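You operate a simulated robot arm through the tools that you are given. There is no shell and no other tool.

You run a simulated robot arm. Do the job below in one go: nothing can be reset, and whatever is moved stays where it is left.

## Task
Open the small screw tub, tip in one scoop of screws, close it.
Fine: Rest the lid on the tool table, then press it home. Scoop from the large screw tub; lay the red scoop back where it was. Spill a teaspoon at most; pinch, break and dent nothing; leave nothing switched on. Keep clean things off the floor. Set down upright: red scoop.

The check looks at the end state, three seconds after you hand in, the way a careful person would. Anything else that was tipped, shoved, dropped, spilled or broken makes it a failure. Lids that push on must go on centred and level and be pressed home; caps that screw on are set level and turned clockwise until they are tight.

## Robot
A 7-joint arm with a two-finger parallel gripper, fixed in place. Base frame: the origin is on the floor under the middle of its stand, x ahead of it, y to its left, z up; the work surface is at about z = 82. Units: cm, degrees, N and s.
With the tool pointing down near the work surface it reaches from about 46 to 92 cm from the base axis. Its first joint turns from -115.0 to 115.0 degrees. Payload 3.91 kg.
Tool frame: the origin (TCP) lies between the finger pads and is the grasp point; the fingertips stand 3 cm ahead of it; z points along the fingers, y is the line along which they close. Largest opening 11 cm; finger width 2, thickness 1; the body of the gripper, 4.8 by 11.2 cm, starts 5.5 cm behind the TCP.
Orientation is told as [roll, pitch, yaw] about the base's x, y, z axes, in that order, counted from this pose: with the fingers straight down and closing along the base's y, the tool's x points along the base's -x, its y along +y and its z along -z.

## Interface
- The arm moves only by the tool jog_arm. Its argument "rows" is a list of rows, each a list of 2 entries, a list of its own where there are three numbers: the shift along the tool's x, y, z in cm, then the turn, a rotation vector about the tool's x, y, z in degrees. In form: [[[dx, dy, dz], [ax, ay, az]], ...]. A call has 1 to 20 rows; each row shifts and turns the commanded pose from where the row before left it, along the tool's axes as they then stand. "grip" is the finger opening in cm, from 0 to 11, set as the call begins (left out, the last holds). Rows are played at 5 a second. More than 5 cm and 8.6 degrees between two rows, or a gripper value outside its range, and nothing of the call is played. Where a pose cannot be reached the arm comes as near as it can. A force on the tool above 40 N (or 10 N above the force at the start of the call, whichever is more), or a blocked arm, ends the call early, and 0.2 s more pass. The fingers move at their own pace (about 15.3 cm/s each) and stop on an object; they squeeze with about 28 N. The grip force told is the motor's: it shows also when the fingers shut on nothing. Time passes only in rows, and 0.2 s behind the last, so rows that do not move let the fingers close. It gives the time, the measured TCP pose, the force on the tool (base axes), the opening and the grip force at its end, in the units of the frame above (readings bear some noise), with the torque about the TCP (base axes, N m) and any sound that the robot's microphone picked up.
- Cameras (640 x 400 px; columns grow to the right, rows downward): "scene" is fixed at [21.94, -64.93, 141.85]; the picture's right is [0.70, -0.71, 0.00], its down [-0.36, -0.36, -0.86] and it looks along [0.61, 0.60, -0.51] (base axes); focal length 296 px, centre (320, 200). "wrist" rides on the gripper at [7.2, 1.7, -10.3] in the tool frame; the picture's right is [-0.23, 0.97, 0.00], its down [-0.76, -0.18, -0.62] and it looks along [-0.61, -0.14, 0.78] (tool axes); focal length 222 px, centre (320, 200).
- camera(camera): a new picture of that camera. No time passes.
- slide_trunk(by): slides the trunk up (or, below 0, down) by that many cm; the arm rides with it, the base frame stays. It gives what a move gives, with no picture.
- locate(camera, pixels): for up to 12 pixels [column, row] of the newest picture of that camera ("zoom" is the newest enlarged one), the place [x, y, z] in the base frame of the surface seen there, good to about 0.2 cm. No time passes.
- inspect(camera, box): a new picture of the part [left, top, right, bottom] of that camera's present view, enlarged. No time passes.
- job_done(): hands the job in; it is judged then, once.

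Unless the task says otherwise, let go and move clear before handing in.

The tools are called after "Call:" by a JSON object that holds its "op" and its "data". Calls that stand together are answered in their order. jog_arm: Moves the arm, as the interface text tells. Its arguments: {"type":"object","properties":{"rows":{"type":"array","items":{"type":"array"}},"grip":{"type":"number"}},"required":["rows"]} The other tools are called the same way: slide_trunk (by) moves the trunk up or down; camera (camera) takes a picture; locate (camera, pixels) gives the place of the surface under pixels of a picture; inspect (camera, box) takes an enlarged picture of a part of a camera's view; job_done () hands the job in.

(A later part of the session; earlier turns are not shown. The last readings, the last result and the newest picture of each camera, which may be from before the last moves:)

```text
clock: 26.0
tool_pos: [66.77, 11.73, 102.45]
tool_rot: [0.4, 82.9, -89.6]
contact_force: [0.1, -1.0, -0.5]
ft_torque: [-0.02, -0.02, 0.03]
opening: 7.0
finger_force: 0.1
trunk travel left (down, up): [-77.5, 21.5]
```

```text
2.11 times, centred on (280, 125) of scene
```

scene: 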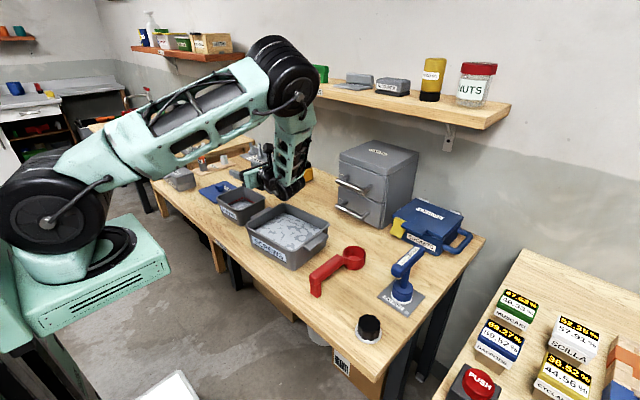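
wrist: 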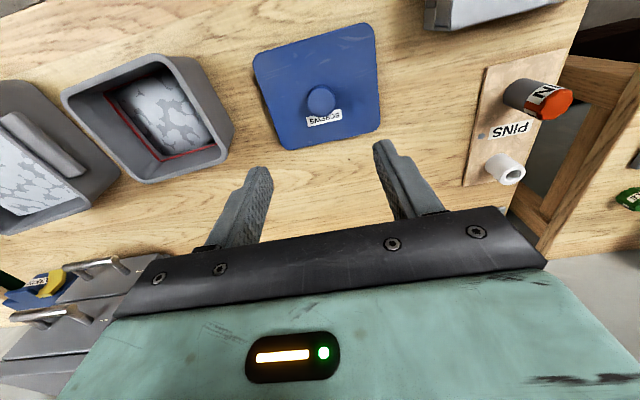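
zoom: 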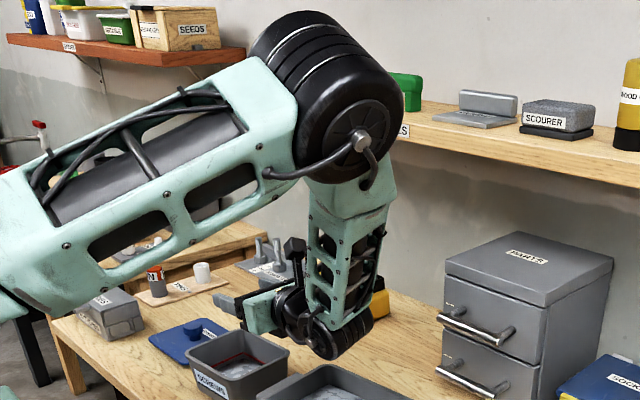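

The elbow sits at x≈55, well clear of the shelf (x≥96), so the pour pose works. I'll raise, straighten the tool and turn back to yaw 0.

Call:
{"op": "jog_arm", "data": {"rows": [[[3.97, 0, -0.49], [0, 0, 0]], [[3.97, 0, -0.49], [0, 0, 0]], [[3.97, 0, -0.49], [0, 0, 0]], [[3.97, 0, -0.49], [0, 0, 0]], [[0, 0, 0], [0, -8.3, 0]], [[0, 0, 0], [0, -8.3, 0]], [[0, 0, 0], [0, -8.3, 0]], [[0, 0, 0], [0, -8.3, 0]], [[0, 0, 0], [0, -8.3, 0]], [[0, 0, 0], [0, -8.3, 0]], [[0, 0, 0], [0, -8.3, 0]], [[0, 0, 0], [0, -8.3, 0]], [[0, 0, 0], [0, -8.3, 0]], [[0, 0, 0], [0, -8.3, 0]], [[0, 0, 0], [0, 0, 0]]]}}

Call:
{"op": "jog_arm", "data": {"rows": [[[0, 0, 0], [0, 0, -8.2]], [[0, 0, 0], [0, 0, -8.2]], [[0, 0, 0], [0, 0, -8.2]], [[0, 0, 0], [0, 0, -8.2]], [[0, 0, 0], [0, 0, -8.2]], [[0, 0, 0], [0, 0, -8.2]], [[0, 0, 0], [0, 0, -8.2]], [[0, 0, 0], [0, 0, -8.2]], [[0, 0, 0], [0, 0, -8.2]], [[0, 0, 0], [0, 0, -8.2]], [[0, 0, 0], [0, 0, -8.0]], [[0, 0, 0], [0, 0, 0]]]}}

Call:
{"op": "camera", "data": {"camera": "scene"}}

```text
clock: 29.2
tool_pos: [67.02, 11.62, 118.46]
tool_rot: [0.2, -0.2, -89.9]
contact_force: [0.4, -0.4, 0.5]
ft_torque: [0.0, 0.01, 0.01]
opening: 7.01
finger_force: 0.0
trunk travel left (down, up): [-77.5, 21.5]
```

```text
clock: 31.8
tool_pos: [66.87, 11.62, 118.49]
tool_rot: [0.0, 0.1, 0.1]
contact_force: [-0.4, -0.2, 0.3]
ft_torque: [0.0, -0.02, 0.01]
opening: 6.99
finger_force: 0.0
trunk travel left (down, up): [-77.5, 21.5]
```

```text
taken
```

scene: 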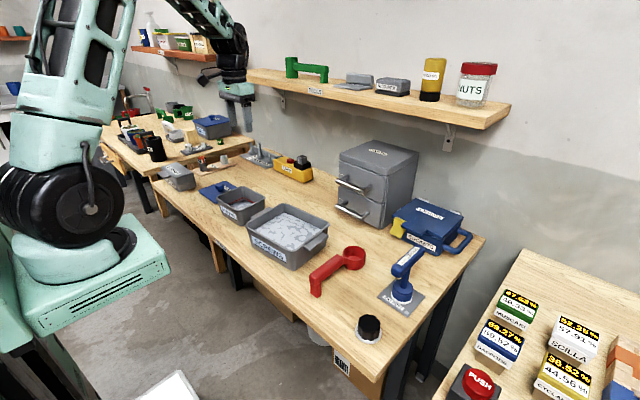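

Back at yaw 0 above the table. I'll move over the scoop and tilt the fingers 45° forward for the grasp, with 1.5° yaw to match the handle.

Call:
{"op": "jog_arm", "data": {"rows": [[[0.07, -4.23, 1.5], [0, 0, 0]], [[0.07, -4.23, 1.5], [0, 0, 0]], [[0.07, -4.23, 1.5], [0, 0, 0]], [[0.07, -4.23, 1.5], [0, 0, 0]], [[0.07, -4.23, 1.5], [0, 0, 0]], [[0.07, -4.23, 1.5], [0, 0, 0]], [[0.07, -4.23, 1.5], [0, 0, 0]], [[0.07, -4.23, 1.5], [0, 0, 0]], [[0.07, -4.23, 1.5], [0, 0, -1.5]], [[0, 0, 0], [0, -7.5, 0]], [[0, 0, 0], [0, -7.5, 0]], [[0, 0, 0], [0, -7.5, 0]], [[0, 0, 0], [0, -7.5, 0]], [[0, 0, 0], [0, -7.5, 0]], [[0, 0, 0], [0, -7.5, 0]], [[0, 0, 0], [0, 0, 0]]], "grip": 5.5}}

Call:
{"op": "camera", "data": {"camera": "wrist"}}

Call:
{"op": "camera", "data": {"camera": "scene"}}

```text
clock: 35.2
tool_pos: [66.36, -26.48, 104.95]
tool_rot: [0.0, -45.2, 1.4]
contact_force: [0.3, 0.6, 0.4]
ft_torque: [0.01, -0.04, 0.02]
opening: 5.51
finger_force: 0.0
trunk travel left (down, up): [-77.5, 21.5]
```

```text
taken
```

wrist: 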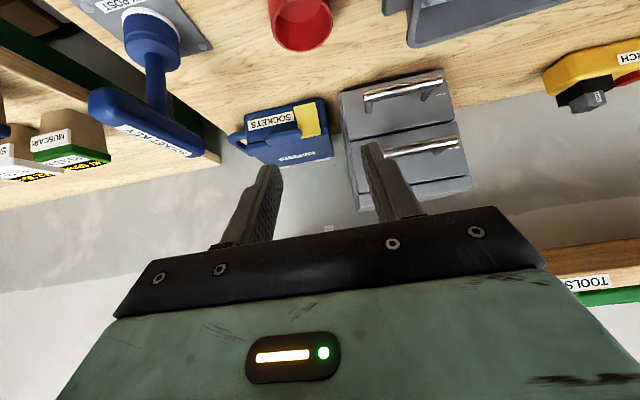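

```text
taken
```

scene: 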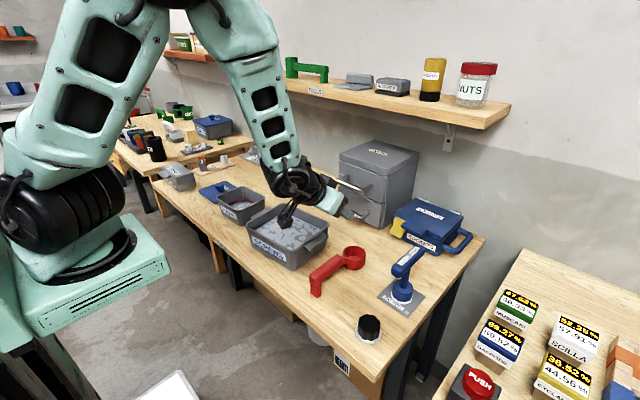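

The gripper is tilted over the scoop; the wrist camera box (scene ~(288,218)) hangs behind and low, so I must check it will clear the handle's rear end when I descend.

Call:
{"op": "inspect", "data": {"camera": "scene", "box": [260, 150, 370, 300]}}

Call:
{"op": "locate", "data": {"camera": "scene", "pixels": [[285, 218], [290, 208], [295, 218], [282, 212], [287, 223], [298, 205], [310, 195], [325, 200], [335, 208], [325, 212], [292, 225], [305, 205]]}}

```text
2.67 times, centred on (315, 225) of scene
```

zoom: 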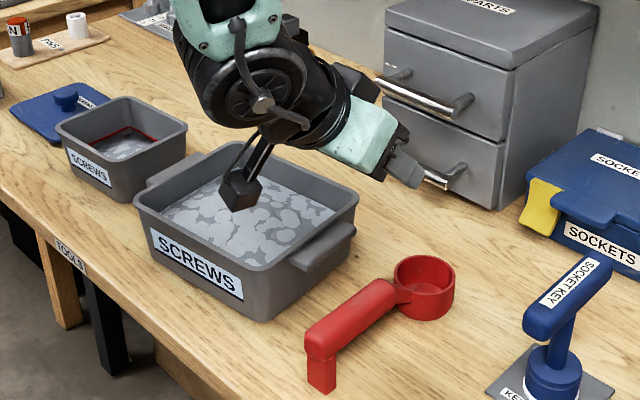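

```text
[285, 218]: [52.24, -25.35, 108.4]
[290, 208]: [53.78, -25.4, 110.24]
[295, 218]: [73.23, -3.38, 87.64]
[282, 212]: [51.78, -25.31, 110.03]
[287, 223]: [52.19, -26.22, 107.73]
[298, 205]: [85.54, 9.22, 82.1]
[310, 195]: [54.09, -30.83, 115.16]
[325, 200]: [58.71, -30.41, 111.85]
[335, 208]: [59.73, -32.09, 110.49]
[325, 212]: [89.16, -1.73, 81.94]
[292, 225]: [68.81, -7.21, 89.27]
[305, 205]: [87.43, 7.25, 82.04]
```

The camera box will bottom out around z 90.5 behind the handle's end, so it clears. I'll descend part of the way and check alignment.

Call:
{"op": "jog_arm", "data": {"rows": [[[2.3, 0, 2.3], [0, 0, 0]], [[2.3, 0, 2.3], [0, 0, 0]], [[2.3, 0, 2.3], [0, 0, 0]], [[2.0, 0, 2.0], [0, 0, 0]], [[0, 0, 0], [0, 0, 0]]]}}

Call:
{"op": "inspect", "data": {"camera": "scene", "box": [270, 180, 390, 310]}}

Call:
{"op": "camera", "data": {"camera": "wrist"}}

```text
clock: 36.4
tool_pos: [66.47, -26.48, 92.46]
tool_rot: [-0.1, -45.1, 1.7]
contact_force: [-0.6, 0.0, -0.3]
ft_torque: [0.0, 0.02, -0.01]
opening: 5.46
finger_force: 0.0
trunk travel left (down, up): [-77.5, 21.5]
```

```text
3.08 times, centred on (330, 245) of scene
```

zoom: 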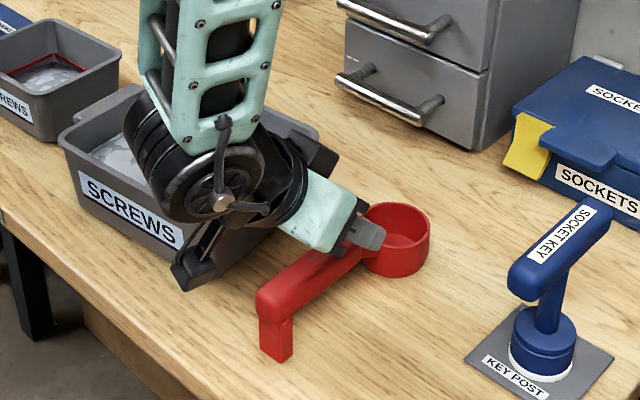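

```text
taken
```

wrist: 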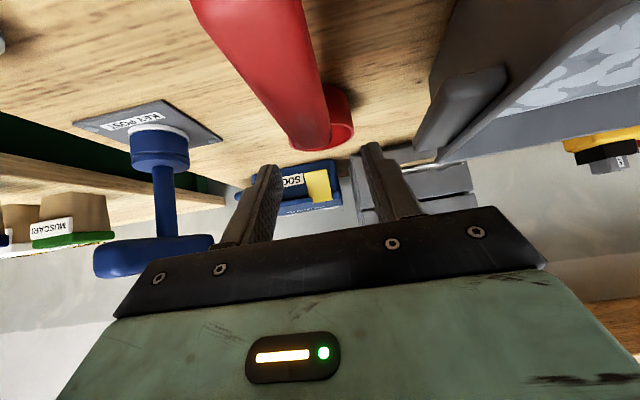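

The fingers straddle the handle line and the camera is clear of it. I'll descend the remaining 4.2 cm.

Call:
{"op": "jog_arm", "data": {"rows": [[[1.2, 0, 1.2], [0, 0, 0]], [[1.0, 0, 1.0], [0, 0, 0]], [[0.8, 0, 0.8], [0, 0, 0]], [[0, 0, 0], [0, 0, 0]]]}}

Call:
{"op": "inspect", "data": {"camera": "scene", "box": [270, 180, 390, 310]}}

Call:
{"op": "camera", "data": {"camera": "wrist"}}

```text
clock: 37.4
tool_pos: [66.32, -26.33, 88.02]
tool_rot: [-0.1, -45.0, 1.6]
contact_force: [0.3, 0.2, -0.5]
ft_torque: [0.01, 0.0, 0.02]
opening: 5.5
finger_force: 0.1
trunk travel left (down, up): [-77.5, 21.5]
```

```text
3.08 times, centred on (330, 245) of scene
```

zoom: 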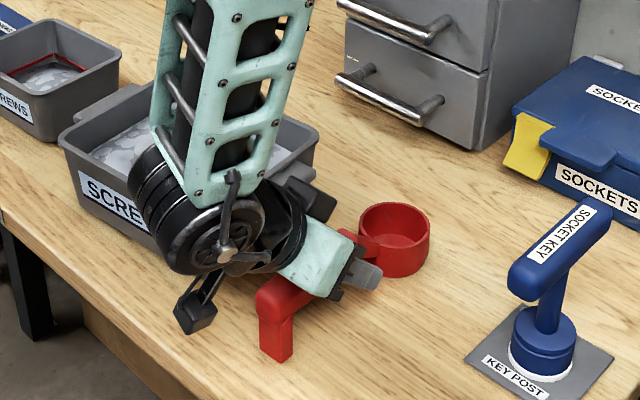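

```text
taken
```

wrist: 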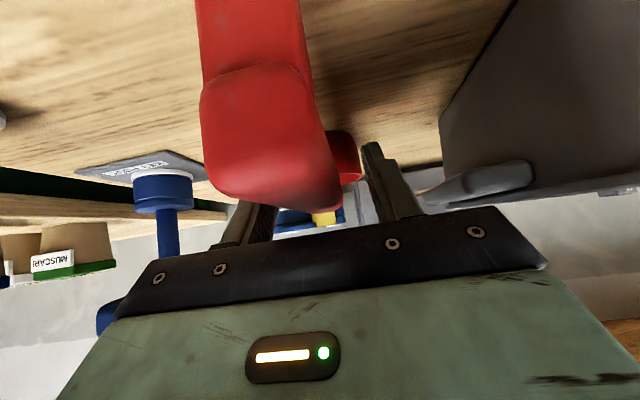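

The handle sits between the fingers with no contact. Closing now.

Call:
{"op": "jog_arm", "data": {"rows": [[[0, 0, 0], [0, 0, 0]], [[0, 0, 0], [0, 0, 0]], [[0, 0, 0], [0, 0, 0]]], "grip": 0}}

Call:
{"op": "inspect", "data": {"camera": "scene", "box": [290, 210, 390, 310]}}

```text
clock: 38.2
tool_pos: [66.48, -26.37, 88.02]
tool_rot: [0.0, -45.0, 1.6]
contact_force: [0.0, 0.2, -0.6]
ft_torque: [0.0, -0.07, -0.02]
opening: 2.66
finger_force: 28.2
trunk travel left (down, up): [-77.5, 21.5]
```

```text
4.00 times, centred on (340, 260) of scene
```

zoom: 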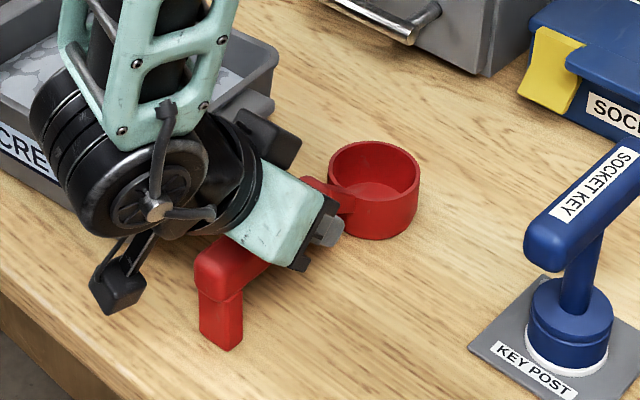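

The scoop is held at 2.66 cm, 28 N. I'll lift slightly and check whether the cup sags.

Call:
{"op": "jog_arm", "data": {"rows": [[[-0.7, 0, -0.7], [0, 0, 0]], [[-1.4, 0, -1.4], [0, 0, 0]], [[-1.4, 0, -1.4], [0, 0, 0]], [[0, 0, 0], [0, 0, 0]], [[0, 0, 0], [0, 0, 0]]]}}

Call:
{"op": "inspect", "data": {"camera": "scene", "box": [290, 200, 390, 300]}}

```text
clock: 39.4
tool_pos: [66.03, -26.3, 93.32]
tool_rot: [-0.1, -45.0, 1.6]
contact_force: [0.2, -0.7, 0.0]
ft_torque: [-0.01, -0.01, -0.03]
opening: 2.66
finger_force: 27.8
trunk travel left (down, up): [-77.5, 21.5]
```

```text
4.00 times, centred on (340, 250) of scene
```

zoom: 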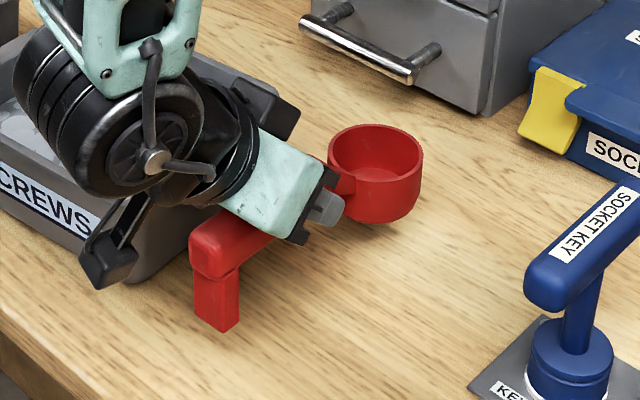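

The scoop is off the table. I'll measure the cup rim for level.

Call:
{"op": "locate", "data": {"camera": "zoom", "pixels": [[332, 150], [419, 165], [378, 128], [365, 180], [400, 182], [345, 135], [410, 140], [375, 222], [220, 330], [205, 265], [195, 320], [240, 320]]}}

Call:
{"op": "camera", "data": {"camera": "wrist"}}

```text
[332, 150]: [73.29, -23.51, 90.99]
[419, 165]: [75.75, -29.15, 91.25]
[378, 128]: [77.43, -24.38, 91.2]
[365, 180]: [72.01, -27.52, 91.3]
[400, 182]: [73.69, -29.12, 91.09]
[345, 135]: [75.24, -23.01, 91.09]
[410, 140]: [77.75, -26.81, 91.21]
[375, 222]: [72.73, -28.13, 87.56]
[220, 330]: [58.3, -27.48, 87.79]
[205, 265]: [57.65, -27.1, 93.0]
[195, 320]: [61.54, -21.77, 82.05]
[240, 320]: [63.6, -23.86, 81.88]
```

```text
taken
```

wrist: 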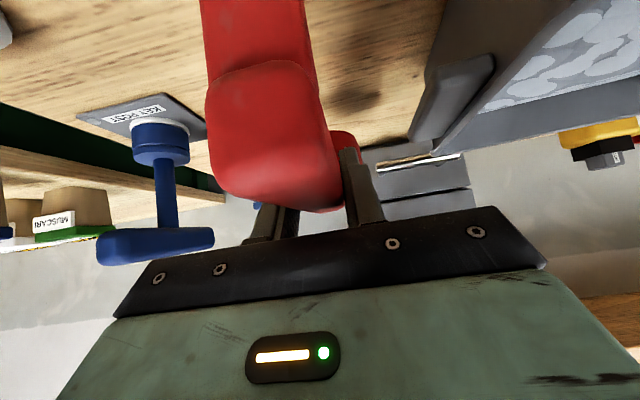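

The rim is level at z≈91.1 all round, with the cup middle 8.9 cm ahead of and 2.1 below the TCP. I'll carry it over the large tub and pitch the nose down 38° in the air.

Call:
{"op": "jog_arm", "data": {"rows": [[[-2.245, 0, -2.245], [0, 0, 0]], [[-2.245, 0, -2.245], [0, 0, 0]], [[-2.245, 0, -2.245], [0, 0, 0]], [[-2.245, 0, -2.245], [0, 0, 0]], [[0.8, 3.84, -0.8], [0, 0, 0]], [[0.8, 3.84, -0.8], [0, 0, 0]], [[0.8, 3.84, -0.8], [0, 0, 0]], [[0.8, 3.84, -0.8], [0, 0, 0]], [[0.8, 3.84, -0.8], [0, 0, 0]], [[0, 0, 0], [0, 7.6, 0]], [[0, 0, 0], [0, 7.6, 0]], [[0, 0, 0], [0, 7.6, 0]], [[0, 0, 0], [0, 7.6, 0]], [[0, 0, 0], [0, 7.6, 0]], [[0, 0, 0], [0, 0, 0]], [[0, 0, 0], [0, 0, 0]]]}}

Call:
{"op": "inspect", "data": {"camera": "scene", "box": [200, 100, 380, 280]}}

Call:
{"op": "camera", "data": {"camera": "wrist"}}

```text
clock: 42.8
tool_pos: [64.46, -7.42, 105.91]
tool_rot: [0.0, -7.1, 1.5]
contact_force: [0.2, 0.4, -1.4]
ft_torque: [-0.01, -0.01, 0.01]
opening: 2.65
finger_force: 27.6
out of reach, approached as far as the arm can: row 7, 8, 9
trunk travel left (down, up): [-77.5, 21.5]
```

```text
2.22 times, centred on (290, 190) of scene
```

zoom: 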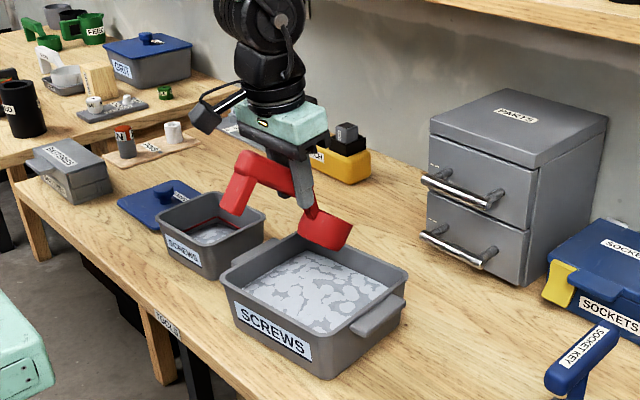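

```text
taken
```

wrist: 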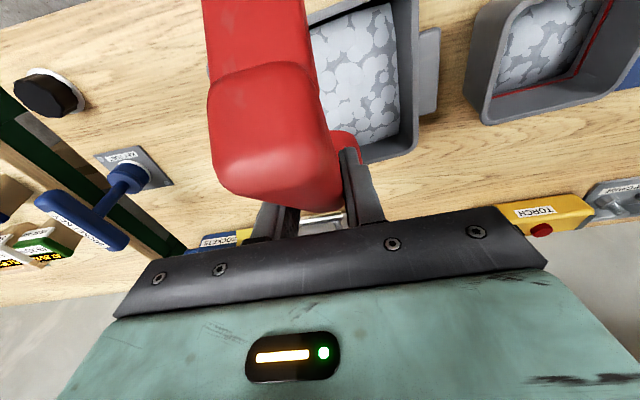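

The scoop now hangs nose-down above the tub, but the arm couldn't come nearer than x≈64 with that tilt, so I'll scoop sideways instead: yaw the scoop to point along −y, the tub's long direction, still high in the air.

Call:
{"op": "jog_arm", "data": {"rows": [[[0, 0, 0], [0.959, 0, 7.805]], [[0, 0, 0], [0.959, 0, 7.805]], [[0, 0, 0], [0.959, 0, 7.805]], [[0, 0, 0], [0.959, 0, 7.805]], [[0, 0, 0], [0.959, 0, 7.805]], [[0, 0, 0], [0.959, 0, 7.805]], [[0, 0, 0], [0.959, 0, 7.805]], [[0, 0, 0], [0.959, 0, 7.805]], [[0, 0, 0], [0.959, 0, 7.805]], [[0, 0, 0], [0.959, 0, 7.805]], [[0, 0, 0], [0.959, 0, 7.805]], [[0, 0, 0], [0, 0, 0]]]}}

Call:
{"op": "inspect", "data": {"camera": "scene", "box": [200, 100, 380, 280]}}

```text
clock: 45.4
tool_pos: [64.54, -7.66, 105.92]
tool_rot: [0.0, -7.1, -85.0]
contact_force: [-0.8, 0.9, -0.7]
ft_torque: [-0.01, 0.02, 0.03]
opening: 2.66
finger_force: 28.0
trunk travel left (down, up): [-77.5, 21.5]
```

```text
2.22 times, centred on (290, 190) of scene
```

zoom: 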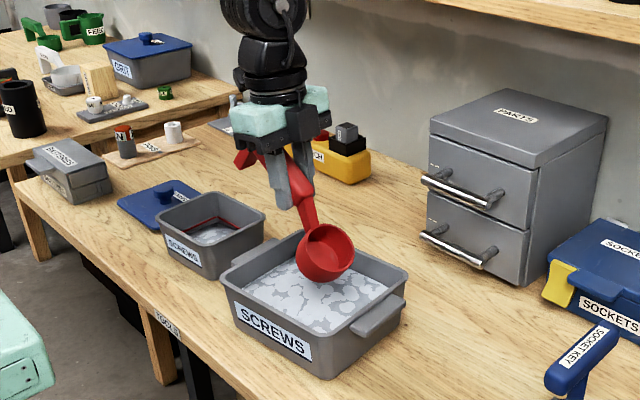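

The scoop points along the tub's length now. I'll shift to the entry point and test that the level attitude is reachable here too.

Call:
{"op": "jog_arm", "data": {"rows": [[[2.857, 0.987, -0.35], [0, 0, 0]], [[2.857, 0.987, -0.35], [0, 0, 0]], [[2.857, 0.987, -0.35], [0, 0, 0]], [[0, 0, 0], [0, -7.6, 0]], [[0, 0, 0], [0, -7.6, 0]], [[0, 0, 0], [0, -7.6, 0]], [[0, 0, 0], [0, -7.6, 0]], [[0, 0, 0], [0, -7.6, 0]], [[0, 0, 0], [0, 0, 0]]]}}

Call:
{"op": "inspect", "data": {"camera": "scene", "box": [200, 100, 380, 280]}}

```text
clock: 47.4
tool_pos: [66.73, 1.25, 106.08]
tool_rot: [0.0, -45.0, -84.8]
contact_force: [0.3, 0.5, 0.1]
ft_torque: [0.0, -0.03, 0.0]
opening: 2.68
finger_force: 28.0
trunk travel left (down, up): [-77.5, 21.5]
```

```text
2.22 times, centred on (290, 190) of scene
```

zoom: 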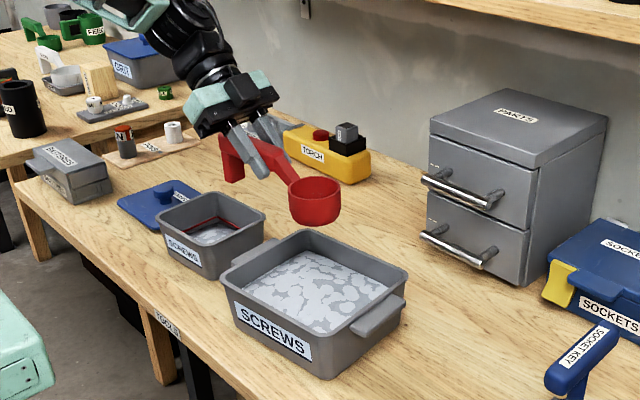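

Level attitude is reachable here. I'll check the rim's exact place and level before dipping.

Call:
{"op": "inspect", "data": {"camera": "scene", "box": [290, 160, 370, 220]}}

Call:
{"op": "locate", "data": {"camera": "zoom", "pixels": [[330, 180], [300, 150], [320, 200], [420, 195], [400, 210], [380, 165], [420, 180], [315, 140], [345, 270], [250, 130], [350, 150], [290, 170]]}}

```text
6.67 times, centred on (330, 190) of scene
```

zoom: 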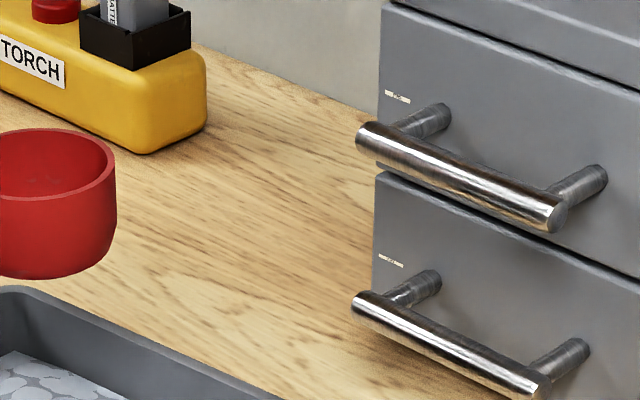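

```text
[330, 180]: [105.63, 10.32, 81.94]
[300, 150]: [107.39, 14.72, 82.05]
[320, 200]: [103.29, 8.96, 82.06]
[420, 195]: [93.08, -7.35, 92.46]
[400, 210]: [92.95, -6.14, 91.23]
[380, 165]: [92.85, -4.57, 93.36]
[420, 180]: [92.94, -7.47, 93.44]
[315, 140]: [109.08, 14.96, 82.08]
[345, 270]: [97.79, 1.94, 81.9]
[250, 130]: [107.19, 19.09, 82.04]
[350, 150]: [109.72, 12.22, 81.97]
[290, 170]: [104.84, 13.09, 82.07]
```

My crop missed the cup (it's at about scene (288,185)); re-cropping.

Call:
{"op": "inspect", "data": {"camera": "scene", "box": [240, 150, 320, 210]}}

Call:
{"op": "locate", "data": {"camera": "zoom", "pixels": [[305, 195], [445, 195], [375, 175], [375, 230], [340, 183], [410, 183], [335, 222], [415, 222], [375, 285], [300, 180], [130, 130], [120, 210]]}}

```text
6.67 times, centred on (280, 180) of scene
```

zoom: 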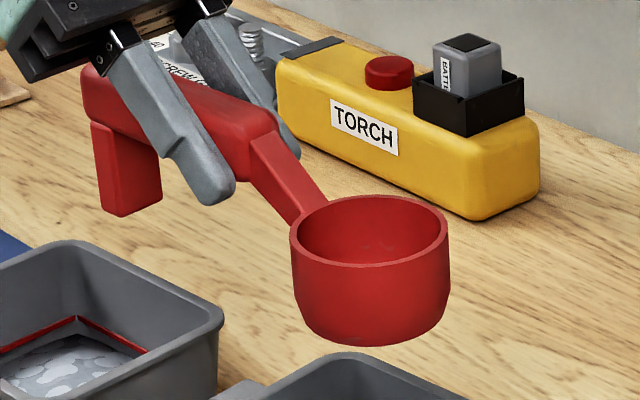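

```text
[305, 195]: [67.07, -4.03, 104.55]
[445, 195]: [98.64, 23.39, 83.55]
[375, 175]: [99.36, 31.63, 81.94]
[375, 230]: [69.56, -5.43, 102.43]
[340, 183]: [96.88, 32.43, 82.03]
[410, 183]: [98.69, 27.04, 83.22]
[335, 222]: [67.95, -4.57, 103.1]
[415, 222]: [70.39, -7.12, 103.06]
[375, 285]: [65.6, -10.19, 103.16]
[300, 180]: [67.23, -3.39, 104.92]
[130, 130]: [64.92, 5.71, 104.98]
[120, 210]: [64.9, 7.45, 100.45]
```

The cup is in view; I'll locate points on its rim.

Call:
{"op": "locate", "data": {"camera": "zoom", "pixels": [[295, 240], [446, 238], [370, 199], [372, 263], [320, 212], [425, 210], [320, 258], [425, 254], [372, 343], [300, 300], [240, 130], [155, 100]]}}

```text
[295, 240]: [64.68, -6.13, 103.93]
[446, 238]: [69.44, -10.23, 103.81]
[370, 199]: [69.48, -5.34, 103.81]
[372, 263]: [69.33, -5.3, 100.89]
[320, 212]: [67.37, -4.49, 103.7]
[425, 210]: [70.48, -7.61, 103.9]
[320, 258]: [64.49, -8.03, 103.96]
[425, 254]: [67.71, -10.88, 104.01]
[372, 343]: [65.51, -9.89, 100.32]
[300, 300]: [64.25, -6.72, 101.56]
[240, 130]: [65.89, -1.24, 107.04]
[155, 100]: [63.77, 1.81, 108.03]
```

The rim is level at z 103.9, centred at (67.4, -7.7): the cup sits 8.95 cm ahead and 2.15 below the TCP. I'll pitch to 38° again, shift to the entry point and start the dip slowly.

Call:
{"op": "jog_arm", "data": {"rows": [[[0, 0, 0], [0, 7.6, 0]], [[0, 0, 0], [0, 7.6, 0]], [[0, 0, 0], [0, 7.6, 0]], [[0, 0, 0], [0, 7.6, 0]], [[0, 0, 0], [0, 7.6, 0]], [[0.686, 0, 1.81], [0, 0, 0]], [[0.134, 0, 1.092], [0, 0, 0]], [[0.134, 0, 1.092], [0, 0, 0]], [[0, 0, 0], [0, 0, 0]]]}}

Call:
{"op": "inspect", "data": {"camera": "scene", "box": [230, 140, 350, 270]}}

```text
clock: 49.4
tool_pos: [66.68, 1.81, 101.9]
tool_rot: [0.0, -6.9, -84.8]
contact_force: [-0.5, 1.1, -0.7]
ft_torque: [-0.02, -0.01, 0.04]
opening: 2.66
finger_force: 28.2
trunk travel left (down, up): [-77.5, 21.5]
```

```text
3.08 times, centred on (290, 205) of scene
```

zoom: 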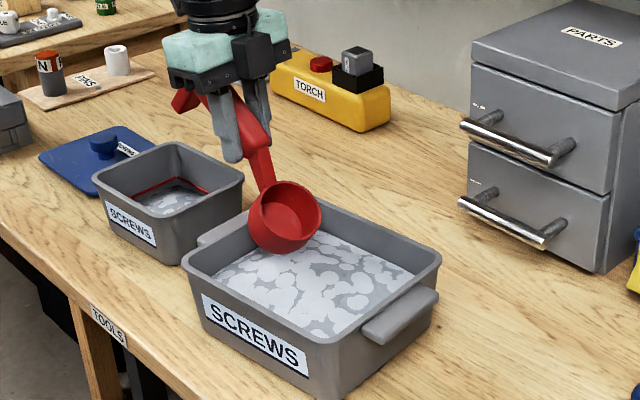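

The cup is poised over the tub's left part; its lower back edge would come close to the left wall, so I shift 1 cm forward, then dip.

Call:
{"op": "jog_arm", "data": {"rows": [[[-1.062, 0, 0.13], [0, 0, 0]], [[0.132, 0, 1.072], [0, 0, 0]], [[0.132, 0, 1.072], [0, 0, 0]], [[0.132, 0, 1.072], [0, 0, 0]], [[0.132, 0, 1.072], [0, 0, 0]], [[0.132, 0, 1.072], [0, 0, 0]]]}}

Call:
{"op": "inspect", "data": {"camera": "scene", "box": [230, 150, 350, 270]}}

```text
clock: 50.8
tool_pos: [66.71, 0.79, 96.46]
tool_rot: [0.0, -7.0, -84.8]
contact_force: [0.2, 0.5, -0.2]
ft_torque: [-0.01, -0.02, 0.0]
opening: 2.67
finger_force: 27.9
trunk travel left (down, up): [-77.5, 21.5]
```

```text
3.33 times, centred on (290, 210) of scene
```

zoom: 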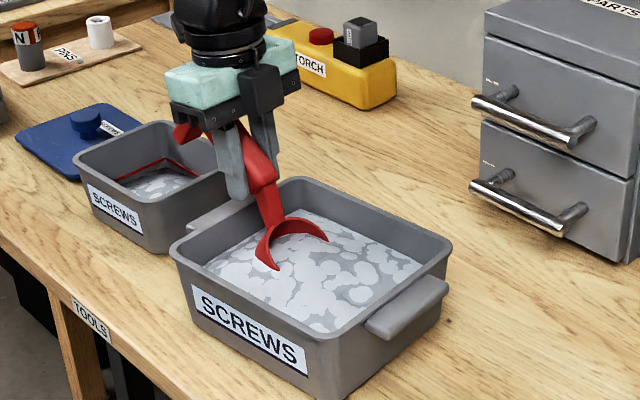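

The cup's front lip is under the screws with no adverse force. Now the sweep along the tub, gradually levelling.

Call:
{"op": "jog_arm", "data": {"rows": [[[-1.175, 0, 0.85], [0, -2, 0]], [[-0.779, 0, 0.387], [0, -1.5, 0]], [[-0.754, 0, 0.404], [0, -1.5, 0]], [[-0.537, 0, 0.288], [0, -1.5, 0]], [[-0.518, 0, 0.299], [0, -1.5, 0]], [[-0.35, 0, 0.187], [0, -2, 0]], [[-0.345, 0, 0.205], [0, -2, 0]]]}}

Call:
{"op": "inspect", "data": {"camera": "scene", "box": [230, 150, 350, 270]}}

```text
clock: 52.4
tool_pos: [67.25, -4.0, 94.78]
tool_rot: [0.0, -19.0, -84.9]
contact_force: [0.0, 0.0, -3.5]
ft_torque: [-0.01, 0.01, 0.02]
opening: 2.71
finger_force: 28.0
trunk travel left (down, up): [-77.5, 21.5]
```

```text
3.33 times, centred on (290, 210) of scene
```

zoom: 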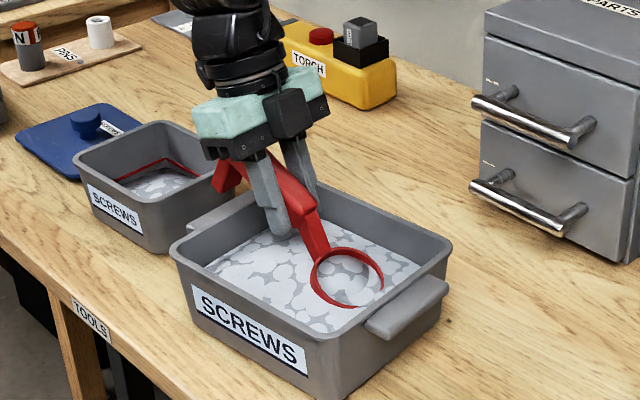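

The cup looks filled and the reading shows about −3.5 N of load. Now I lift out while levelling.

Call:
{"op": "jog_arm", "data": {"rows": [[[0.093, 0, -0.312], [0, -3, 0]], [[0.074, 0, -0.31], [0, -3, 0]], [[0.1, 0, -0.532], [0, -4, 0]], [[0.064, 0, -0.539], [0, -4, 0]], [[-0.164, 0, -0.644], [0, -3.5, 0]], [[-0.206, 0, -0.631], [0, -3.5, 0]], [[-0.622, 0, -1.084], [0, -5, 0]], [[0, 0, 0], [0, 0, 0]], [[0, 0, 0], [0, 0, 0]]]}}

Call:
{"op": "inspect", "data": {"camera": "scene", "box": [230, 150, 350, 270]}}

Call:
{"op": "inspect", "data": {"camera": "scene", "box": [280, 180, 350, 235]}}

```text
clock: 54.4
tool_pos: [66.84, -2.38, 98.78]
tool_rot: [0.0, -45.1, -84.9]
contact_force: [0.1, -0.3, -1.5]
ft_torque: [-0.02, 0.02, -0.02]
opening: 2.68
finger_force: 27.7
trunk travel left (down, up): [-77.5, 21.5]
```

```text
3.33 times, centred on (290, 210) of scene
```

zoom: 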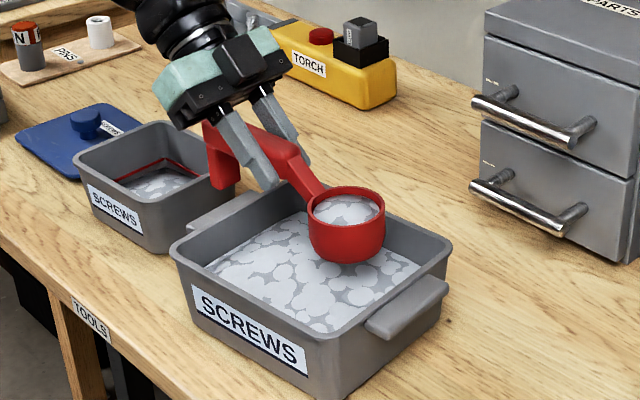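

```text
7.27 times, centred on (315, 208) of scene
```

zoom: 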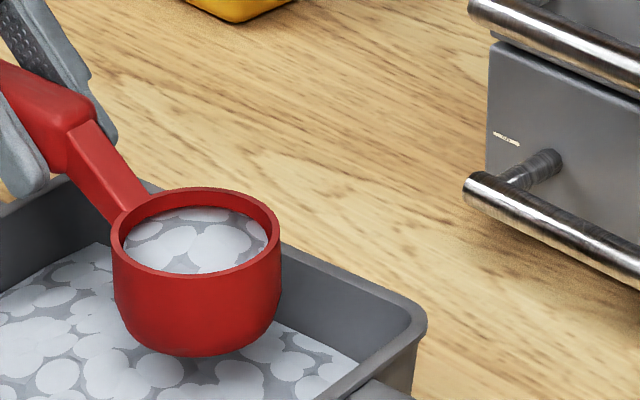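

The cup came out level and holds screws to just below the rim. I'll measure the fill level and rim height.

Call:
{"op": "locate", "data": {"camera": "zoom", "pixels": [[190, 235], [215, 245], [170, 250], [230, 225], [195, 195], [115, 235], [278, 245], [195, 272], [150, 195], [250, 200], [150, 265], [250, 258]]}}

Call:
{"op": "camera", "data": {"camera": "wrist"}}

Call:
{"op": "camera", "data": {"camera": "scene"}}

```text
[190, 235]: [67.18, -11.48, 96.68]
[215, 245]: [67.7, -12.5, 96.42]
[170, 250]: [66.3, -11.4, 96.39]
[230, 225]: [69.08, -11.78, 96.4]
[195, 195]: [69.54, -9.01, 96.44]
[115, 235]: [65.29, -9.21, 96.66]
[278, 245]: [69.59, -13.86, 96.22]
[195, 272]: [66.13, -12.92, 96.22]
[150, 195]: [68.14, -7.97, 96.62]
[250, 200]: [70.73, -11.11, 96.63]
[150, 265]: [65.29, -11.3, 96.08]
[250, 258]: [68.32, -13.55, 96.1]
```

```text
taken
```

wrist: 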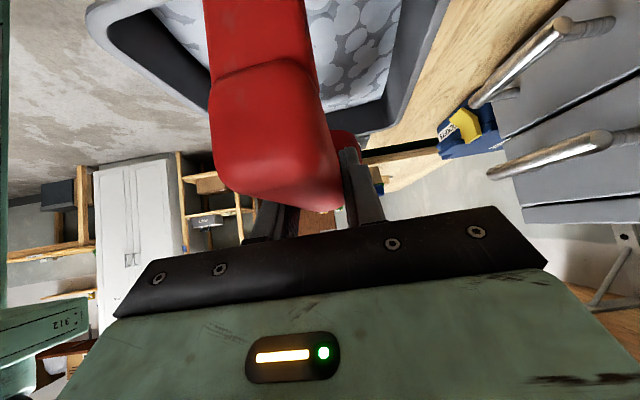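

```text
taken
```

scene: 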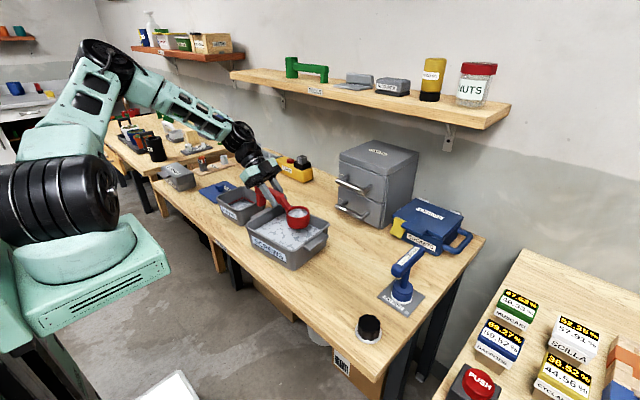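

The scoop is full to the brim (surface ≈ rim ≈ 96.4). I'll raise it a little and carry it level, gently, to the start of the pour over the small tub.

Call:
{"op": "jog_arm", "data": {"rows": [[[-0.707, 0, -0.707], [0, 0, 0]], [[-0.707, 0, -0.707], [0, 0, 0]], [[0.707, 0.06, -0.707], [0, 0, 0]], [[1.414, 0.1, -1.414], [0, 0, 0]], [[2.121, 0.17, -2.121], [0, 0, 0]], [[2.121, 0.17, -2.121], [0, 0, 0]], [[2.121, 0.17, -2.121], [0, 0, 0]], [[2.121, 0.17, -2.121], [0, 0, 0]], [[2.121, 0.17, -2.121], [0, 0, 0]], [[2.121, 0.17, -2.121], [0, 0, 0]], [[2.121, 0.17, -2.121], [0, 0, 0]], [[2.121, 0.17, -2.121], [0, 0, 0]], [[2.121, 0.17, -2.121], [0, 0, 0]], [[1.414, 0.1, -1.414], [0, 0, 0]], [[0.806, 0.06, -0.806], [0, 0, 0]], [[0, 0, 0], [0, 0, 0]], [[0, 0, 0], [0, 0, 0]]]}}

Call:
{"op": "camera", "data": {"camera": "scene"}}

Call:
{"op": "inspect", "data": {"camera": "scene", "box": [170, 110, 310, 240]}}

```text
clock: 58.0
tool_pos: [66.14, 30.66, 100.78]
tool_rot: [0.0, -45.1, -84.9]
contact_force: [0.0, 0.4, -3.0]
ft_torque: [-0.03, 0.02, 0.05]
opening: 2.7
finger_force: 28.0
trunk travel left (down, up): [-77.5, 21.5]
```

```text
taken
```

scene: 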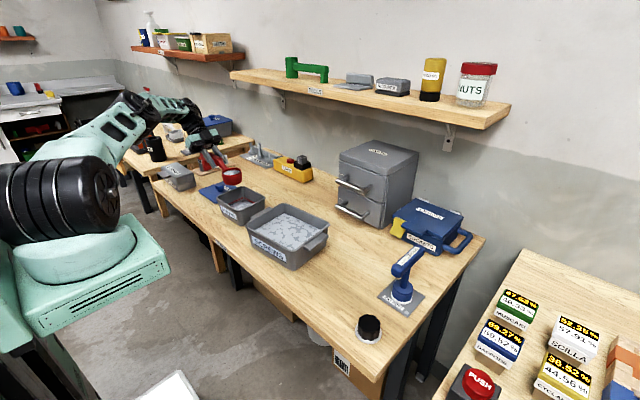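

```text
3.08 times, centred on (240, 175) of scene
```

zoom: 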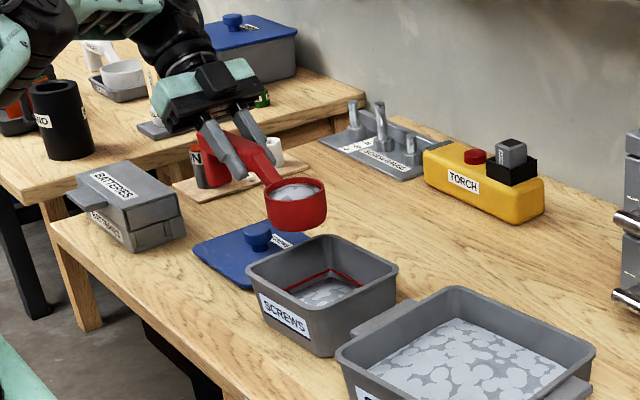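

The scoop arrived level with no spill on the table. I'll check the cup's position relative to the small tub before tipping.

Call:
{"op": "inspect", "data": {"camera": "scene", "box": [200, 155, 270, 215]}}

Call:
{"op": "locate", "data": {"camera": "scene", "pixels": [[232, 171], [223, 174], [241, 176], [234, 169], [231, 181], [226, 171], [239, 171], [238, 180]]}}

```text
6.67 times, centred on (235, 185) of scene
```

zoom: 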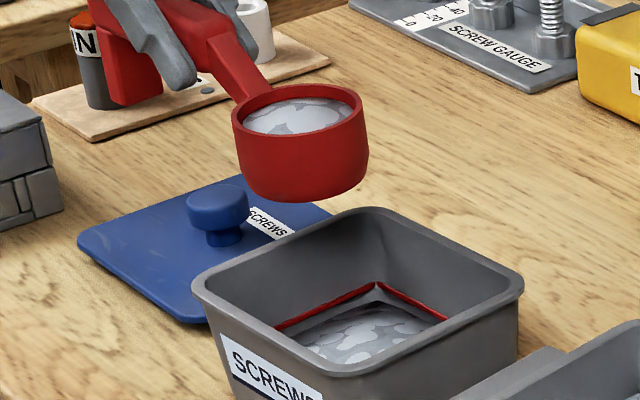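

```text
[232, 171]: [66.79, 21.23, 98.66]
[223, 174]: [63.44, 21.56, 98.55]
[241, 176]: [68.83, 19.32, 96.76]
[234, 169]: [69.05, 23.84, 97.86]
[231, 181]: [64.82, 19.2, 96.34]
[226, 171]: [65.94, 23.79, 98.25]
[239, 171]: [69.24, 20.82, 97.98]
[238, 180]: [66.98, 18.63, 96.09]
```

The cup is at (66.7, 21.7, 98.6) over the small tub, as planned. I begin tipping slowly, 4° per row, keeping the lip over the tub's middle.

Call:
{"op": "jog_arm", "data": {"rows": [[[-0.141, 0, 0.057], [0, 4, 0]], [[-0.145, 0, 0.047], [0, 4, 0]], [[-0.283, 0, 0.132], [0, 4, 0]], [[-0.291, 0, 0.112], [0, 4, 0]], [[-0.393, 0, 0.178], [0, 4, 0]], [[-0.405, 0, 0.15], [0, 4, 0]], [[-0.503, 0, 0.156], [0, 4, 0]], [[-0.512, 0, 0.12], [0, 4, 0]], [[-0.648, 0, -0.071], [0, 4, 0]], [[-0.641, 0, -0.116], [0, 4, 0]]]}}

Call:
{"op": "inspect", "data": {"camera": "scene", "box": [190, 145, 290, 235]}}

```text
clock: 60.2
tool_pos: [66.22, 26.66, 101.5]
tool_rot: [0.0, -5.0, -84.9]
contact_force: [0.1, 0.4, -1.8]
ft_torque: [-0.07, 0.02, 0.01]
opening: 2.66
finger_force: 28.1
trunk travel left (down, up): [-77.5, 21.5]
```

```text
4.44 times, centred on (240, 190) of scene
```

zoom: 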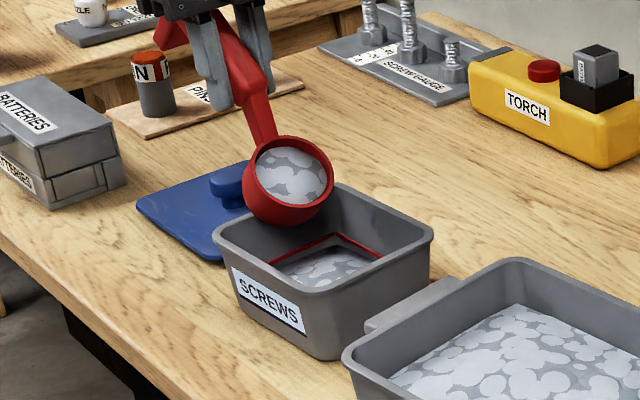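

At 40° the screws still hold and the lip is over the tub. Continuing the tip to 80°.

Call:
{"op": "jog_arm", "data": {"rows": [[[-0.722, 0, -0.283], [0, 4, 0]], [[-0.701, 0, -0.333], [0, 4, 0]], [[-0.688, 0, -0.352], [0, 4, 0]], [[-0.661, 0, -0.399], [0, 4, 0]], [[-0.682, 0, -0.423], [0, 4, 0]], [[-0.651, 0, -0.469], [0, 4, 0]], [[-0.695, 0, -0.393], [0, 4, 0]], [[-0.666, 0, -0.44], [0, 4, 0]], [[-0.663, 0, -0.461], [0, 4, 0]], [[-0.629, 0, -0.506], [0, 4, 0]]]}}

Call:
{"op": "inspect", "data": {"camera": "scene", "box": [190, 145, 290, 235]}}

```text
clock: 62.4
tool_pos: [66.86, 19.41, 103.95]
tool_rot: [0.0, 35.0, -84.9]
contact_force: [0.3, 0.9, -1.5]
ft_torque: [-0.04, 0.02, -0.02]
opening: 2.66
finger_force: 28.3
trunk travel left (down, up): [-77.5, 21.5]
```

```text
4.44 times, centred on (240, 190) of scene
```

zoom: 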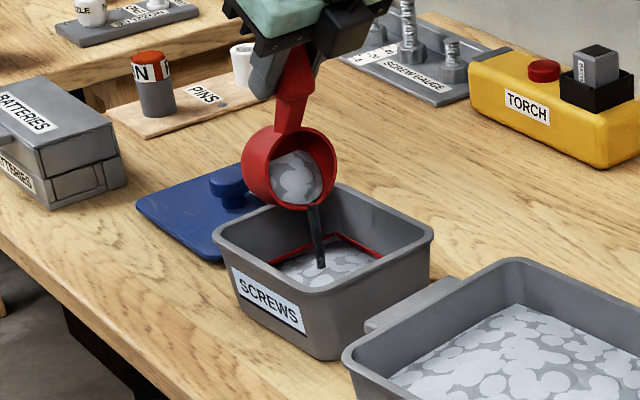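

Screws are streaming into the middle of the small tub. I'll continue tipping to 127° and hold.

Call:
{"op": "jog_arm", "data": {"rows": [[[-0.631, 0, -0.503], [0, 4, 0]], [[-0.594, 0, -0.546], [0, 4, 0]], [[-0.543, 0, -0.561], [0, 4, 0]], [[-0.503, 0, -0.598], [0, 4, 0]], [[-0.483, 0, -0.58], [0, 4, 0]], [[-0.441, 0, -0.613], [0, 4, 0]], [[-0.462, 0, -0.603], [0, 4, 0]], [[-0.419, 0, -0.634], [0, 4, 0]], [[-0.412, 0, -0.575], [0, 4, 0]], [[-0.371, 0, -0.602], [0, 4, 0]], [[-0.396, 0, -0.453], [0, 3.5, 0]], [[-0.367, 0, -0.476], [0, 3.5, 0]], [[0, 0, 0], [0, 0, 0]], [[0, 0, 0], [0, 0, 0]], [[0, 0, 0], [0, 0, 0]], [[0, 0, 0], [0, 0, 0]], [[0, 0, 0], [0, 0, 0]]]}}

Call:
{"op": "inspect", "data": {"camera": "scene", "box": [190, 145, 290, 235]}}

Call:
{"op": "camera", "data": {"camera": "scene"}}

```text
clock: 66.0
tool_pos: [67.84, 10.65, 103.02]
tool_rot: [-0.2, 82.0, -85.1]
contact_force: [0.0, -0.7, -0.2]
ft_torque: [-0.02, 0.01, 0.05]
opening: 2.64
finger_force: 28.2
trunk travel left (down, up): [-77.5, 21.5]
```

```text
4.44 times, centred on (240, 190) of scene
```

zoom: 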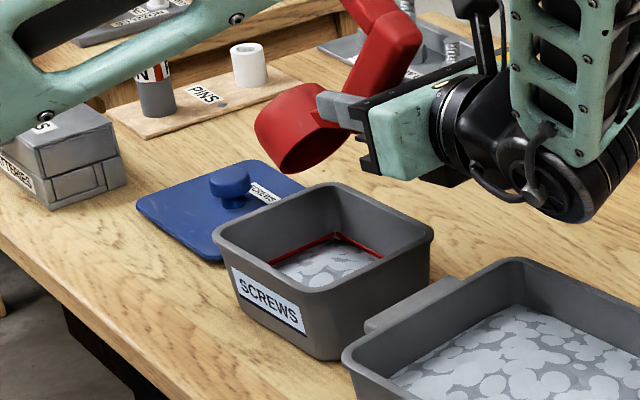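

```text
taken
```

scene: 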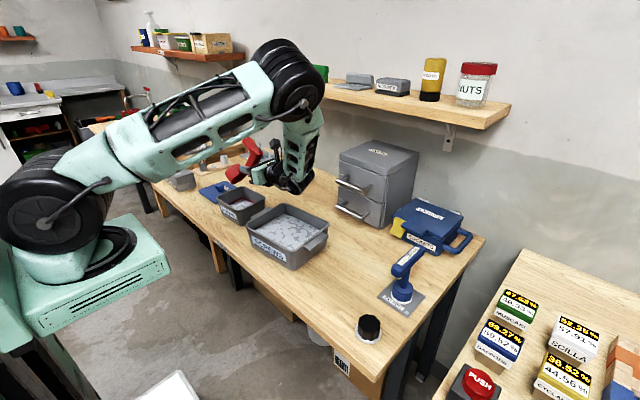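

The cup is fully inverted and the load is gone, with no screws seen outside the tub. I'll raise and roll the scoop back level, high above everything.

Call:
{"op": "jog_arm", "data": {"rows": [[[2.64, 0, -0.371], [0, 0, 0]], [[2.64, 0, -0.371], [0, 0, 0]], [[2.64, 0, -0.371], [0, 0, 0]], [[0, 0, 0], [0, -8, 0]], [[0, 0, 0], [0, -8, 0]], [[0, 0, 0], [0, -8, 0]], [[0, 0, 0], [0, -8, 0]], [[0, 0, 0], [0, -8, 0]], [[0, 0, 0], [0, -8, 0]], [[0, 0, 0], [0, -8, 0]], [[0, 0, 0], [0, -8, 0]], [[0, 0, 0], [0, -8, 0]], [[0, 0, 0], [0, -8, 0]], [[0, 0, 0], [0, -8, 0]], [[0, 0, 0], [0, -8, 0]], [[0, 0, 0], [0, -8, 0]], [[0, 0, 0], [0, -8, 0]], [[0, 0, 0], [0, -8, 0]], [[0, 0, 0], [0, -7, 0]]]}}

Call:
{"op": "camera", "data": {"camera": "scene"}}

Call:
{"op": "inspect", "data": {"camera": "scene", "box": [190, 110, 330, 240]}}

```text
clock: 70.0
tool_pos: [67.61, 10.76, 111.03]
tool_rot: [0.1, -45.2, -84.9]
contact_force: [-0.2, 0.2, -1.1]
ft_torque: [0.04, -0.02, -0.01]
opening: 2.64
finger_force: 28.6
trunk travel left (down, up): [-77.5, 21.5]
```

```text
taken
```

scene: 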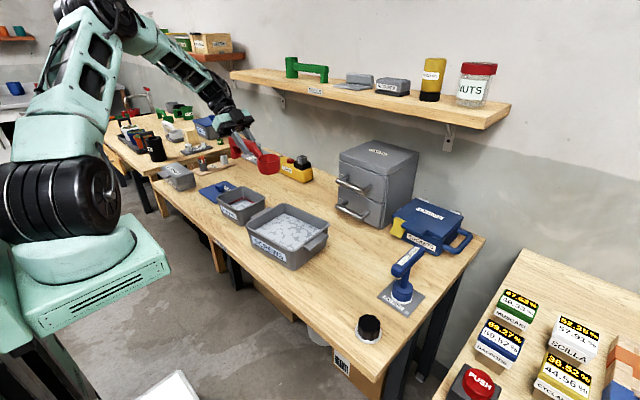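

```text
3.08 times, centred on (260, 175) of scene
```

zoom: 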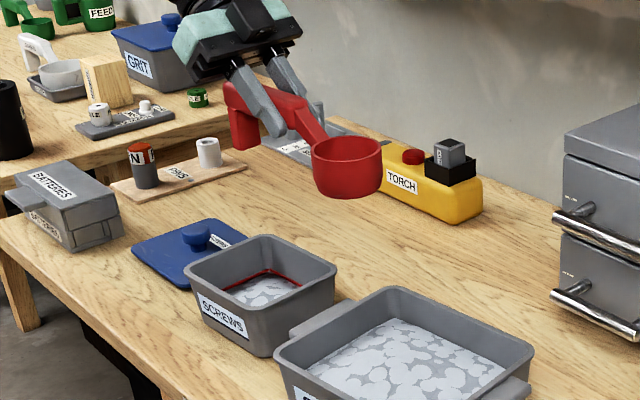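

The scoop is level again. I'll look into the cup and the small tub.

Call:
{"op": "inspect", "data": {"camera": "scene", "box": [240, 140, 300, 190]}}

Call:
{"op": "inspect", "data": {"camera": "scene", "box": [210, 175, 280, 230]}}

Call:
{"op": "locate", "data": {"camera": "zoom", "pixels": [[310, 163], [300, 210], [270, 230], [320, 195], [340, 215], [280, 215], [250, 230], [310, 240]]}}

```text
8.00 times, centred on (270, 165) of scene
```

zoom: 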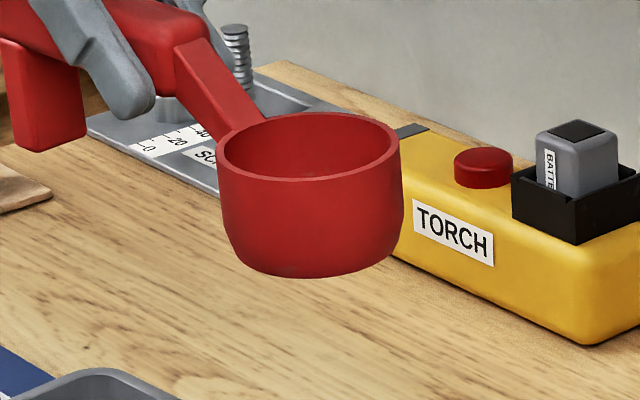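

```text
7.27 times, centred on (245, 202) of scene
```

zoom: 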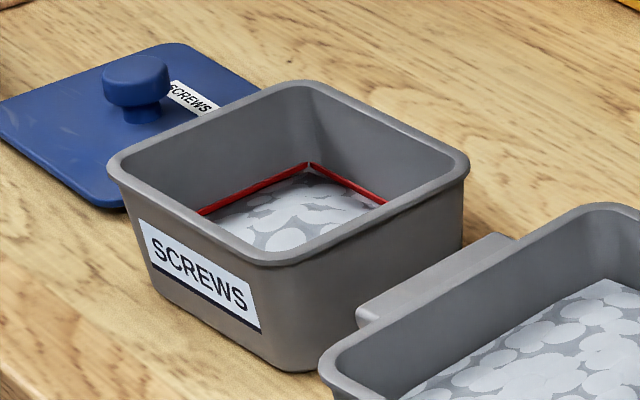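

```text
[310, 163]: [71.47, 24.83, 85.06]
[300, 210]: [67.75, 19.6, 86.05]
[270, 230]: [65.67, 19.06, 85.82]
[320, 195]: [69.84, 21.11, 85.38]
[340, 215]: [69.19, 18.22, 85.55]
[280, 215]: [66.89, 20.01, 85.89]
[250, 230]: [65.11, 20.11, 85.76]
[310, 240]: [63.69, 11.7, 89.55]
```

The small tub's fill now reaches the red line and the scoop seems empty; no stray screws visible. I'll carry the scoop back and turn it to its original heading, staying high.

Call:
{"op": "jog_arm", "data": {"rows": [[[-2.92, -0.11, 2.92], [0, 0, 0]], [[-2.92, -0.11, 2.92], [0, 0, 0]], [[-2.92, -0.11, 2.92], [0, 0, 0]], [[-2.92, -0.11, 2.92], [0, 0, 0]], [[-2.92, -0.11, 2.92], [0, 0, 0]], [[-2.92, -0.11, 2.92], [0, 0, 0]], [[-2.92, -0.11, 2.92], [0, 0, 0]], [[-2.92, -0.11, 2.92], [0, 0, 0]], [[0, 0, 0], [-5.56, 0, -5.56]], [[0, 0, 0], [-5.56, 0, -5.56]], [[0, 0, 0], [-5.56, 0, -5.56]], [[0, 0, 0], [-5.56, 0, -5.56]], [[0, 0, 0], [-5.56, 0, -5.56]], [[0, 0, 0], [-5.56, 0, -5.56]], [[0, 0, 0], [-5.56, 0, -5.56]], [[0, 0, 0], [-5.56, 0, -5.56]], [[0, 0, 0], [-5.56, 0, -5.56]], [[0, 0, 0], [-5.56, 0, -5.56]], [[0, 0, 0], [-5.56, 0, -5.56]], [[0, 0, 0], [0, 0, 0]]]}}

Call:
{"op": "camera", "data": {"camera": "scene"}}

```text
clock: 74.2
tool_pos: [69.92, -22.24, 111.08]
tool_rot: [-0.1, -45.0, 1.7]
contact_force: [-0.6, 0.0, -1.9]
ft_torque: [-0.03, 0.0, 0.0]
opening: 2.69
finger_force: 27.7
trunk travel left (down, up): [-77.5, 21.5]
```

```text
taken
```

scene: 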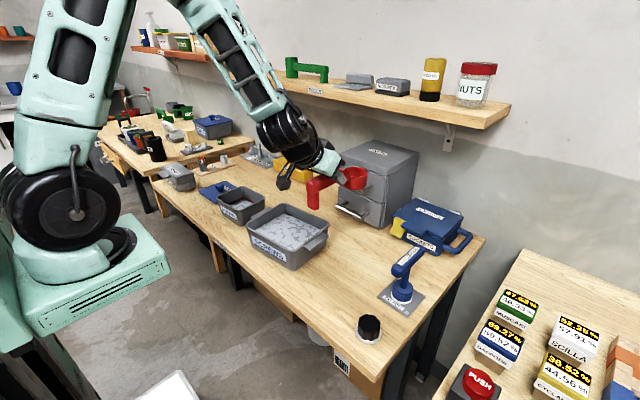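

I'm above the scoop's original place with the original heading. I'll go down to about 7 cm above its resting height and check it.

Call:
{"op": "jog_arm", "data": {"rows": [[[2.774, -0.798, 1.75], [0, 0, 0]], [[2.774, -0.798, 1.75], [0, 0, 0]], [[2.774, -0.798, 1.75], [0, 0, 0]], [[2.774, -0.798, 1.75], [0, 0, 0]], [[2.774, -0.798, 1.75], [0, 0, 0]], [[0, 0, 0], [0, 0, 0]], [[0, 0, 0], [0, 0, 0]]]}}

Call:
{"op": "inspect", "data": {"camera": "scene", "box": [290, 190, 390, 290]}}

```text
clock: 75.8
tool_pos: [66.44, -26.44, 95.03]
tool_rot: [-0.1, -45.1, 1.5]
contact_force: [0.5, 1.3, -0.7]
ft_torque: [0.04, 0.01, 0.02]
opening: 2.67
finger_force: 28.2
trunk travel left (down, up): [-77.5, 21.5]
```

```text
4.00 times, centred on (340, 240) of scene
```

zoom: 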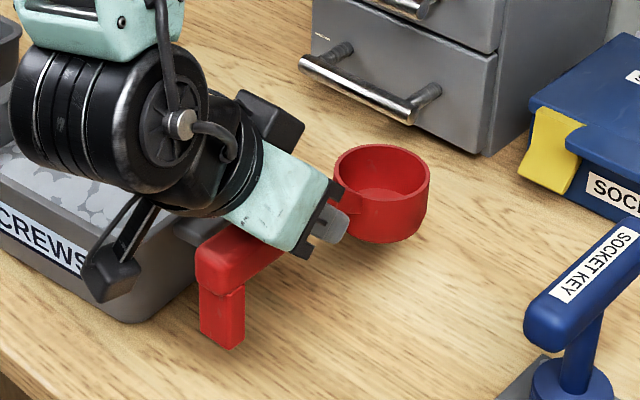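

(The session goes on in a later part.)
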